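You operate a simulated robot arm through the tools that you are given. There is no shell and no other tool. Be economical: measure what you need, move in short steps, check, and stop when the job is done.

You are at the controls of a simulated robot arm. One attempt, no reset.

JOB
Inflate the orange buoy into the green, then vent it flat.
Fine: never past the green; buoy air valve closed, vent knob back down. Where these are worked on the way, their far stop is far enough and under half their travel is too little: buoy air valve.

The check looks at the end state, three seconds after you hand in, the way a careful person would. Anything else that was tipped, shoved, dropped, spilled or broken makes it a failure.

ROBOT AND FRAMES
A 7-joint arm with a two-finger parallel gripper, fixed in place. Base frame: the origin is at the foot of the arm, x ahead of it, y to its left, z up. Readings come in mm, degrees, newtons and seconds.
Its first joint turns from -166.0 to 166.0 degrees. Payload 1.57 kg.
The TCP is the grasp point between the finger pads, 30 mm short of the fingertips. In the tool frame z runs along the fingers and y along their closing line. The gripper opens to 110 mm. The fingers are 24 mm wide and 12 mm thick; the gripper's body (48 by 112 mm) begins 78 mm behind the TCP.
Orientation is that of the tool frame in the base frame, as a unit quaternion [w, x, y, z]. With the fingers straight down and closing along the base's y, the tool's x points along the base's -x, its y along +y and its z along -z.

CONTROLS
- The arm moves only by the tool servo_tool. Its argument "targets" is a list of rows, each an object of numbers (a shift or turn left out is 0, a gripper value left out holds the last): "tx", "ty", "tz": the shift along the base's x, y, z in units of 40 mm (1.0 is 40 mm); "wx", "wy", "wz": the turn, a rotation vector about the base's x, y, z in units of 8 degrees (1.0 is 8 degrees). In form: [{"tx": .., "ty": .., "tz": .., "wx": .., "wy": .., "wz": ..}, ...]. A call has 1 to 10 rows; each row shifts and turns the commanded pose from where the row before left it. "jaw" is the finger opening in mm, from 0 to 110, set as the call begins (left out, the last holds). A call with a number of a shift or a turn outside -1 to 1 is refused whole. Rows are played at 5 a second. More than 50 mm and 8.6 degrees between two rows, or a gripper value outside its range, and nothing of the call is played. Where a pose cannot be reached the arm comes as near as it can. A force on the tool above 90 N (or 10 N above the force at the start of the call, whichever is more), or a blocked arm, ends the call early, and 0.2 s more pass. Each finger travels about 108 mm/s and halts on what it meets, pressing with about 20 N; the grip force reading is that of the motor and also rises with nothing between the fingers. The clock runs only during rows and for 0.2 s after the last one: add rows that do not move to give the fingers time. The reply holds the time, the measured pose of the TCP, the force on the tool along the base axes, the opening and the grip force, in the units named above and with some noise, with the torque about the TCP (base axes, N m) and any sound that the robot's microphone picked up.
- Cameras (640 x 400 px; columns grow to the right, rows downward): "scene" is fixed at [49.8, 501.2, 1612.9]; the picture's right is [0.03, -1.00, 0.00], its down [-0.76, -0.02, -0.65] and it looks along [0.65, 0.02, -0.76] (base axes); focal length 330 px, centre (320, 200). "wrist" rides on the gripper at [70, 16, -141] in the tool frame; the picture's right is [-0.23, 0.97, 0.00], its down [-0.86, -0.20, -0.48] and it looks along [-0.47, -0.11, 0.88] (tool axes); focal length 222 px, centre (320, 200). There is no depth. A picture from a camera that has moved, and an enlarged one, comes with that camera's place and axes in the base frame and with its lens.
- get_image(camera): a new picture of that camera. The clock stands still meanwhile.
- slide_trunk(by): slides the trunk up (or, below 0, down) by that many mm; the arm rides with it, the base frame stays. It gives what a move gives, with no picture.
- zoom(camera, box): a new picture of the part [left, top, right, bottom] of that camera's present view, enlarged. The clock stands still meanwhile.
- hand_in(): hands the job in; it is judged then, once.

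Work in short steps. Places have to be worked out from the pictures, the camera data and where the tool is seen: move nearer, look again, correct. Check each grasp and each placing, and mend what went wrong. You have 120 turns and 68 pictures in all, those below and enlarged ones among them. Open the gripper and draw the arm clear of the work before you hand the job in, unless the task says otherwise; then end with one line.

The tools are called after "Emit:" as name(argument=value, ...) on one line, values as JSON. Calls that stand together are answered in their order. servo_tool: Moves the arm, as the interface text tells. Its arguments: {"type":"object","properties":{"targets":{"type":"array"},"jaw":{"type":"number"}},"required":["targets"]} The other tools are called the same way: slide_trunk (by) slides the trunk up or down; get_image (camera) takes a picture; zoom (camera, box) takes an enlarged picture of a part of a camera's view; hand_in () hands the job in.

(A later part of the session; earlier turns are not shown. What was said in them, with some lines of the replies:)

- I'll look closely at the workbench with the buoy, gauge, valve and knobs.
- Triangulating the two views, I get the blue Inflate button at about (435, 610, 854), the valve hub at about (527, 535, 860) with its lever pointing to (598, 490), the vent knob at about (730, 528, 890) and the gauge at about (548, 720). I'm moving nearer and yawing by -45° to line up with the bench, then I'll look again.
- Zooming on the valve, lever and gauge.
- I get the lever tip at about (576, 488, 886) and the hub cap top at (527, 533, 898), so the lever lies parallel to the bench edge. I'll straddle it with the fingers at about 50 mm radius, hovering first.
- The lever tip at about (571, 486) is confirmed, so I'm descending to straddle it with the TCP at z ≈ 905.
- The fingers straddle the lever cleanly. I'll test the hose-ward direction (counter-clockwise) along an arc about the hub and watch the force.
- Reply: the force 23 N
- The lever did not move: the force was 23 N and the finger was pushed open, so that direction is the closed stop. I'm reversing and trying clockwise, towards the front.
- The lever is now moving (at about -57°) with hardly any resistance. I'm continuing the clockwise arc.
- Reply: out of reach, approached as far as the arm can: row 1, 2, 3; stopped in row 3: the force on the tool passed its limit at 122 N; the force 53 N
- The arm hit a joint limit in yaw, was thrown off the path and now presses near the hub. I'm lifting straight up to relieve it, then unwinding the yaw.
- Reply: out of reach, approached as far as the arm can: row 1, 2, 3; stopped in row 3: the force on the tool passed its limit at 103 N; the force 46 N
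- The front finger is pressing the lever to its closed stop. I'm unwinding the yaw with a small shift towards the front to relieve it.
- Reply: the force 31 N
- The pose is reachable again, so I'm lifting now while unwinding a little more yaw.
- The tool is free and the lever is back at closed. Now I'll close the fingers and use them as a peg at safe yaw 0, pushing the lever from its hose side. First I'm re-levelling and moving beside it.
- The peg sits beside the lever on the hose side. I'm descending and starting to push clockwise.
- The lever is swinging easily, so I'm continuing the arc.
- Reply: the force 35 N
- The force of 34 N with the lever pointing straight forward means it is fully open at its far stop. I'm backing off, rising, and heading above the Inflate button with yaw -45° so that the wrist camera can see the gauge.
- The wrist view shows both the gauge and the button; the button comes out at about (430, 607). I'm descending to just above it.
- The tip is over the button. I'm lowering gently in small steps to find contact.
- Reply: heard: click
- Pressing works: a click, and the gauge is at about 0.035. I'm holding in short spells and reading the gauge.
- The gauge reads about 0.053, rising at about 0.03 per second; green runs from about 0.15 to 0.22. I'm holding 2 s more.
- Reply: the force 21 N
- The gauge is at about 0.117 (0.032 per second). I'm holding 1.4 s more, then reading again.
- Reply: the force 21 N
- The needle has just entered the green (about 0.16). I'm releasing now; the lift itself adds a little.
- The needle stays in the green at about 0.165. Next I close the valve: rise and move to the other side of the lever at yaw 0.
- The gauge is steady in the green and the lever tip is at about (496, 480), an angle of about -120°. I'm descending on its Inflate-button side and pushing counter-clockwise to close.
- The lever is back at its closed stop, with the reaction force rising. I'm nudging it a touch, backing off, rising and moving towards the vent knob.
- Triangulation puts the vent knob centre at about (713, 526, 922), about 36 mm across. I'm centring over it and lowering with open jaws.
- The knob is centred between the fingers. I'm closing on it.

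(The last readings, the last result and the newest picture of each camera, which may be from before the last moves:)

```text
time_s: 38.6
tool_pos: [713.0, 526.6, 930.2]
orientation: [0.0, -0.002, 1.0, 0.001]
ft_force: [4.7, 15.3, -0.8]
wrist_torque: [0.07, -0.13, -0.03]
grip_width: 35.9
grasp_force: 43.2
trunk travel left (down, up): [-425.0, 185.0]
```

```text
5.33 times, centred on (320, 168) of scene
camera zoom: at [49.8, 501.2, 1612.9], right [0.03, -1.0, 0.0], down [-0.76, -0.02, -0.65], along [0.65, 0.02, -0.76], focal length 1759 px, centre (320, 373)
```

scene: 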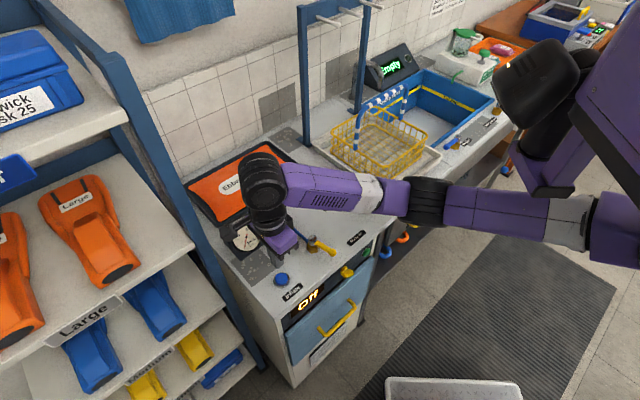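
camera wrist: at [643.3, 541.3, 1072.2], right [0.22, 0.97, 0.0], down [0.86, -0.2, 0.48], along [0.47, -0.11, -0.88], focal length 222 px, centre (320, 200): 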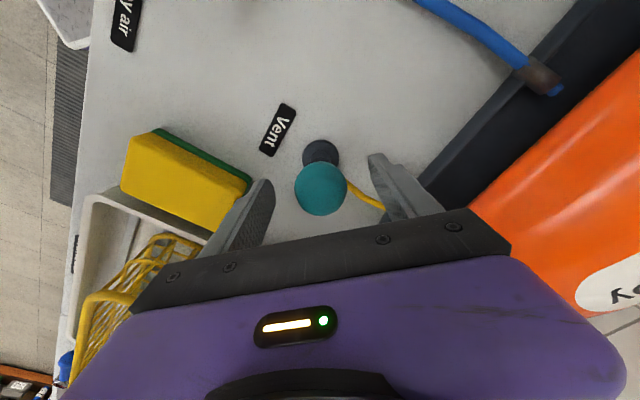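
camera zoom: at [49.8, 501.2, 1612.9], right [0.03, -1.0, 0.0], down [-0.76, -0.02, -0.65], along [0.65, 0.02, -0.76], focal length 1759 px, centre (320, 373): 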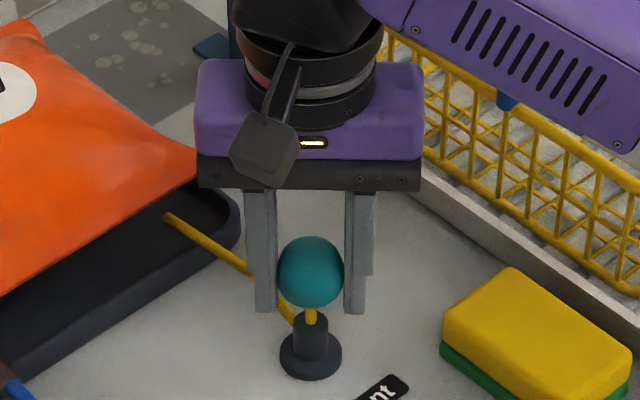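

It is gripped at 36 mm with a slight side load. I'm shifting 1 mm and pulling up in small steps.

Emit:
servo_tool(targets=[{"ty": 0.03}, {"tz": 0.1}, {"tz": 0.1}, {"tz": 0.1}, {}])

Emit:
zoom(camera="scene", box=[180, 130, 380, 260])

```text
time_s: 39.8
tool_pos: [713.2, 525.4, 942.5]
orientation: [0.0, -0.002, 1.0, -0.001]
ft_force: [6.3, 10.6, -0.1]
wrist_torque: [0.0, 0.07, -0.1]
grip_width: 35.7
grasp_force: 42.6
trunk travel left (down, up): [-425.0, 185.0]
```

```text
3.08 times, centred on (280, 195) of scene
camera zoom: at [49.8, 501.2, 1612.9], right [0.03, -1.0, 0.0], down [-0.76, -0.02, -0.65], along [0.65, 0.02, -0.76], focal length 1015 px, centre (443, 215)
```

zoom: 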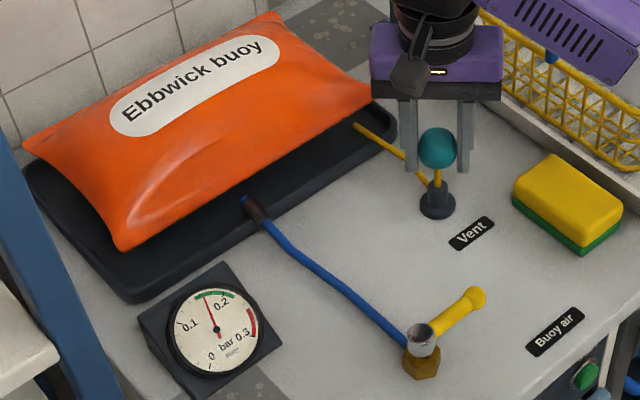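

The knob rose about 12 mm with it. I'm pulling a little further and waiting to see whether the gauge falls.

Emit:
servo_tool(targets=[{"tz": 0.1}, {"tz": 0.1}, {"tz": 0.1}, {}, {}, {}])

Emit:
zoom(camera="scene", box=[180, 130, 380, 260])

```text
time_s: 41.2
tool_pos: [713.3, 527.0, 955.0]
orientation: [0.0, -0.002, 1.0, -0.001]
ft_force: [0.0, 2.2, 1.3]
wrist_torque: [-0.01, 0.06, 0.06]
grip_width: 35.7
grasp_force: 42.9
trunk travel left (down, up): [-425.0, 185.0]
```

```text
3.08 times, centred on (280, 195) of scene
camera zoom: at [49.8, 501.2, 1612.9], right [0.03, -1.0, 0.0], down [-0.76, -0.02, -0.65], along [0.65, 0.02, -0.76], focal length 1015 px, centre (443, 215)
```

zoom: 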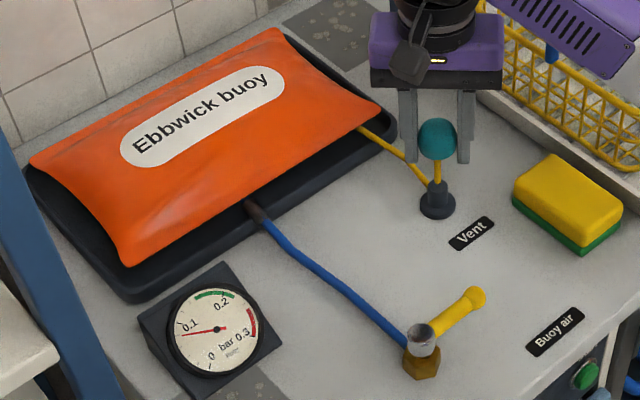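

It is venting and the gauge is falling. I'm holding until flat.

Emit:
servo_tool(targets=[{}, {}, {}, {}, {}, {}, {}, {}, {}, {}])

Emit:
servo_tool(targets=[{}, {}, {}, {}, {}, {}, {}, {}, {}, {}])

Emit:
zoom(camera="scene", box=[180, 130, 380, 260])

```text
time_s: 43.4
tool_pos: [714.2, 526.3, 954.1]
orientation: [0.0, -0.003, 1.0, 0.0]
ft_force: [-2.0, -1.8, 1.3]
wrist_torque: [-0.06, 0.02, 0.01]
grip_width: 35.7
grasp_force: 43.2
trunk travel left (down, up): [-425.0, 185.0]
```

```text
time_s: 45.6
tool_pos: [712.9, 526.8, 955.0]
orientation: [0.0, -0.003, 1.0, -0.001]
ft_force: [-1.8, -2.9, 1.4]
wrist_torque: [0.04, -0.04, 0.01]
grip_width: 36.0
grasp_force: 42.4
trunk travel left (down, up): [-425.0, 185.0]
```

```text
3.08 times, centred on (280, 195) of scene
camera zoom: at [49.8, 501.2, 1612.9], right [0.03, -1.0, 0.0], down [-0.76, -0.02, -0.65], along [0.65, 0.02, -0.76], focal length 1015 px, centre (443, 215)
```

zoom: 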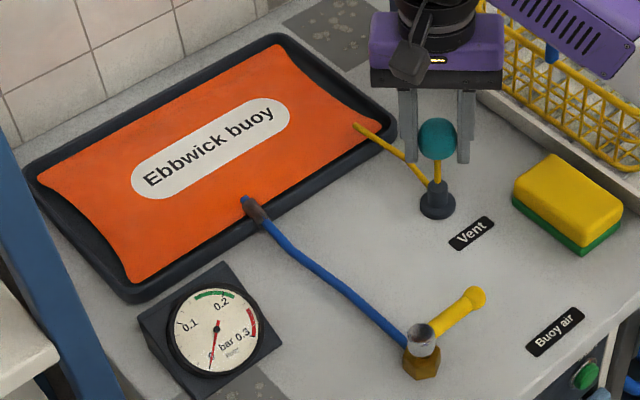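

The buoy is flat and the gauge is at 0. After a short extra wait I push the knob back down.

Emit:
servo_tool(targets=[{}, {}, {}, {}, {"tz": -0.15}, {"tz": -0.15}, {"tz": -0.15}, {"tz": -0.15}, {"tz": -0.07}, {}])

Emit:
zoom(camera="scene", box=[260, 130, 380, 205])

```text
time_s: 47.8
tool_pos: [713.4, 526.5, 930.2]
orientation: [0.001, -0.002, 1.0, 0.001]
ft_force: [4.7, -7.9, 15.5]
wrist_torque: [-0.06, 0.32, -0.03]
grip_width: 35.8
grasp_force: 43.1
trunk travel left (down, up): [-425.0, 185.0]
```

```text
5.33 times, centred on (320, 168) of scene
camera zoom: at [49.8, 501.2, 1612.9], right [0.03, -1.0, 0.0], down [-0.76, -0.02, -0.65], along [0.65, 0.02, -0.76], focal length 1759 px, centre (320, 373)
```

zoom: 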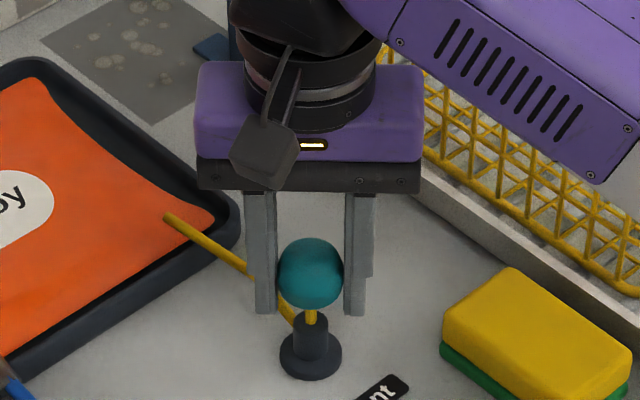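

The 15 N upward reaction and the matching height show the knob is fully down. I'm opening and rising clear.

Emit:
servo_tool(targets=[{"tz": -0.03}, {}])

Emit:
servo_tool(targets=[{}, {}, {}, {"tz": 0.8}, {"tz": 0.8}, {"tz": 0.8}, {"tx": -0.5, "ty": -0.5, "tz": 0.7}, {"tx": -0.5, "ty": -0.5, "tz": 0.7}, {}], jaw=80)

Emit:
zoom(camera="scene", box=[180, 130, 400, 268])

Emit:
get_image(camera="wrist")

```text
time_s: 48.4
tool_pos: [714.4, 526.9, 928.5]
orientation: [0.001, -0.002, 1.0, 0.001]
ft_force: [4.9, -10.1, 28.2]
wrist_torque: [-0.02, 0.19, 0.03]
grip_width: 35.9
grasp_force: 42.9
trunk travel left (down, up): [-425.0, 185.0]
```

```text
time_s: 50.4
tool_pos: [671.7, 485.5, 1079.1]
orientation: [0.0, -0.002, 1.0, 0.0]
ft_force: [-0.1, -0.2, 0.6]
wrist_torque: [0.0, -0.03, 0.03]
grip_width: 79.9
grasp_force: 0.0
trunk travel left (down, up): [-425.0, 185.0]
```

```text
2.90 times, centred on (290, 199) of scene
camera zoom: at [49.8, 501.2, 1612.9], right [0.03, -1.0, 0.0], down [-0.76, -0.02, -0.65], along [0.65, 0.02, -0.76], focal length 956 px, centre (407, 203)
```

zoom: 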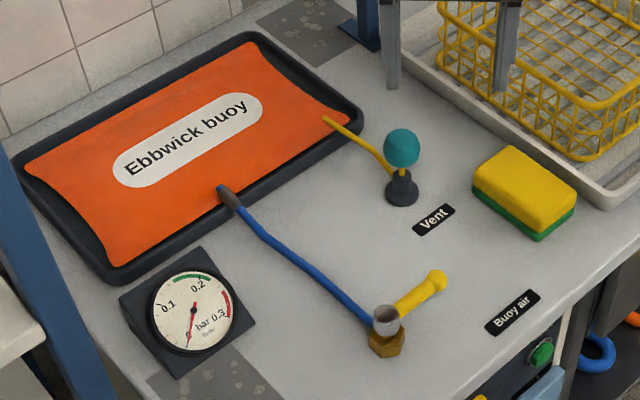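

```text
22 pictures are left
camera wrist: at [601.8, 501.8, 1220.4], right [0.22, 0.97, 0.0], down [0.86, -0.2, 0.48], along [0.47, -0.11, -0.88], focal length 222 px, centre (320, 200)
```

wrist: 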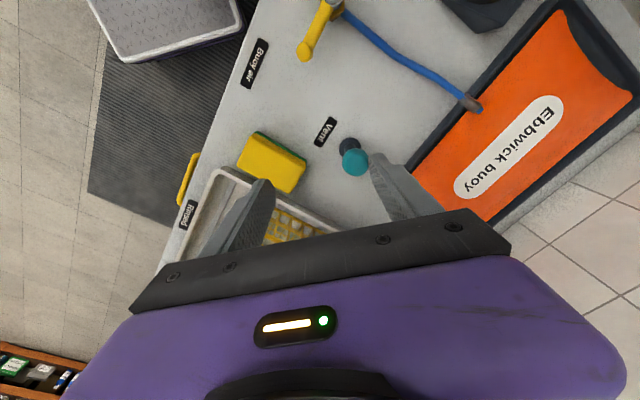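

Everything matches the starting picture: buoy flat, gauge 0, lever closed, knob down and the sponge not moved. I'm drawing the arm well clear and handing in.

Emit:
servo_tool(targets=[{"tx": -0.7, "ty": -0.2, "tz": 0.6}, {"tx": -0.7, "ty": -0.2, "tz": 0.6}, {"tx": -0.7, "ty": -0.2, "tz": 0.6}, {"tx": -0.7, "ty": -0.2, "tz": 0.6}, {"tx": -0.7, "ty": -0.2, "tz": 0.5}, {}], jaw=110)

Emit:
hand_in()

```text
time_s: 51.8
tool_pos: [532.3, 447.4, 1195.5]
orientation: [-0.001, -0.002, 1.0, 0.0]
ft_force: [0.7, 0.7, -0.4]
wrist_torque: [-0.03, -0.01, -0.03]
grip_width: 109.9
grasp_force: 0.0
trunk travel left (down, up): [-425.0, 185.0]
```

```text
The job is handed in.
```

The buoy was inflated into the green (about 0.165 bar) and vented flat, with the air valve closed, the vent knob down and the arm clear; early on the arm hit a joint limit and pressed the valve at up to 122 N, with no visible damage.
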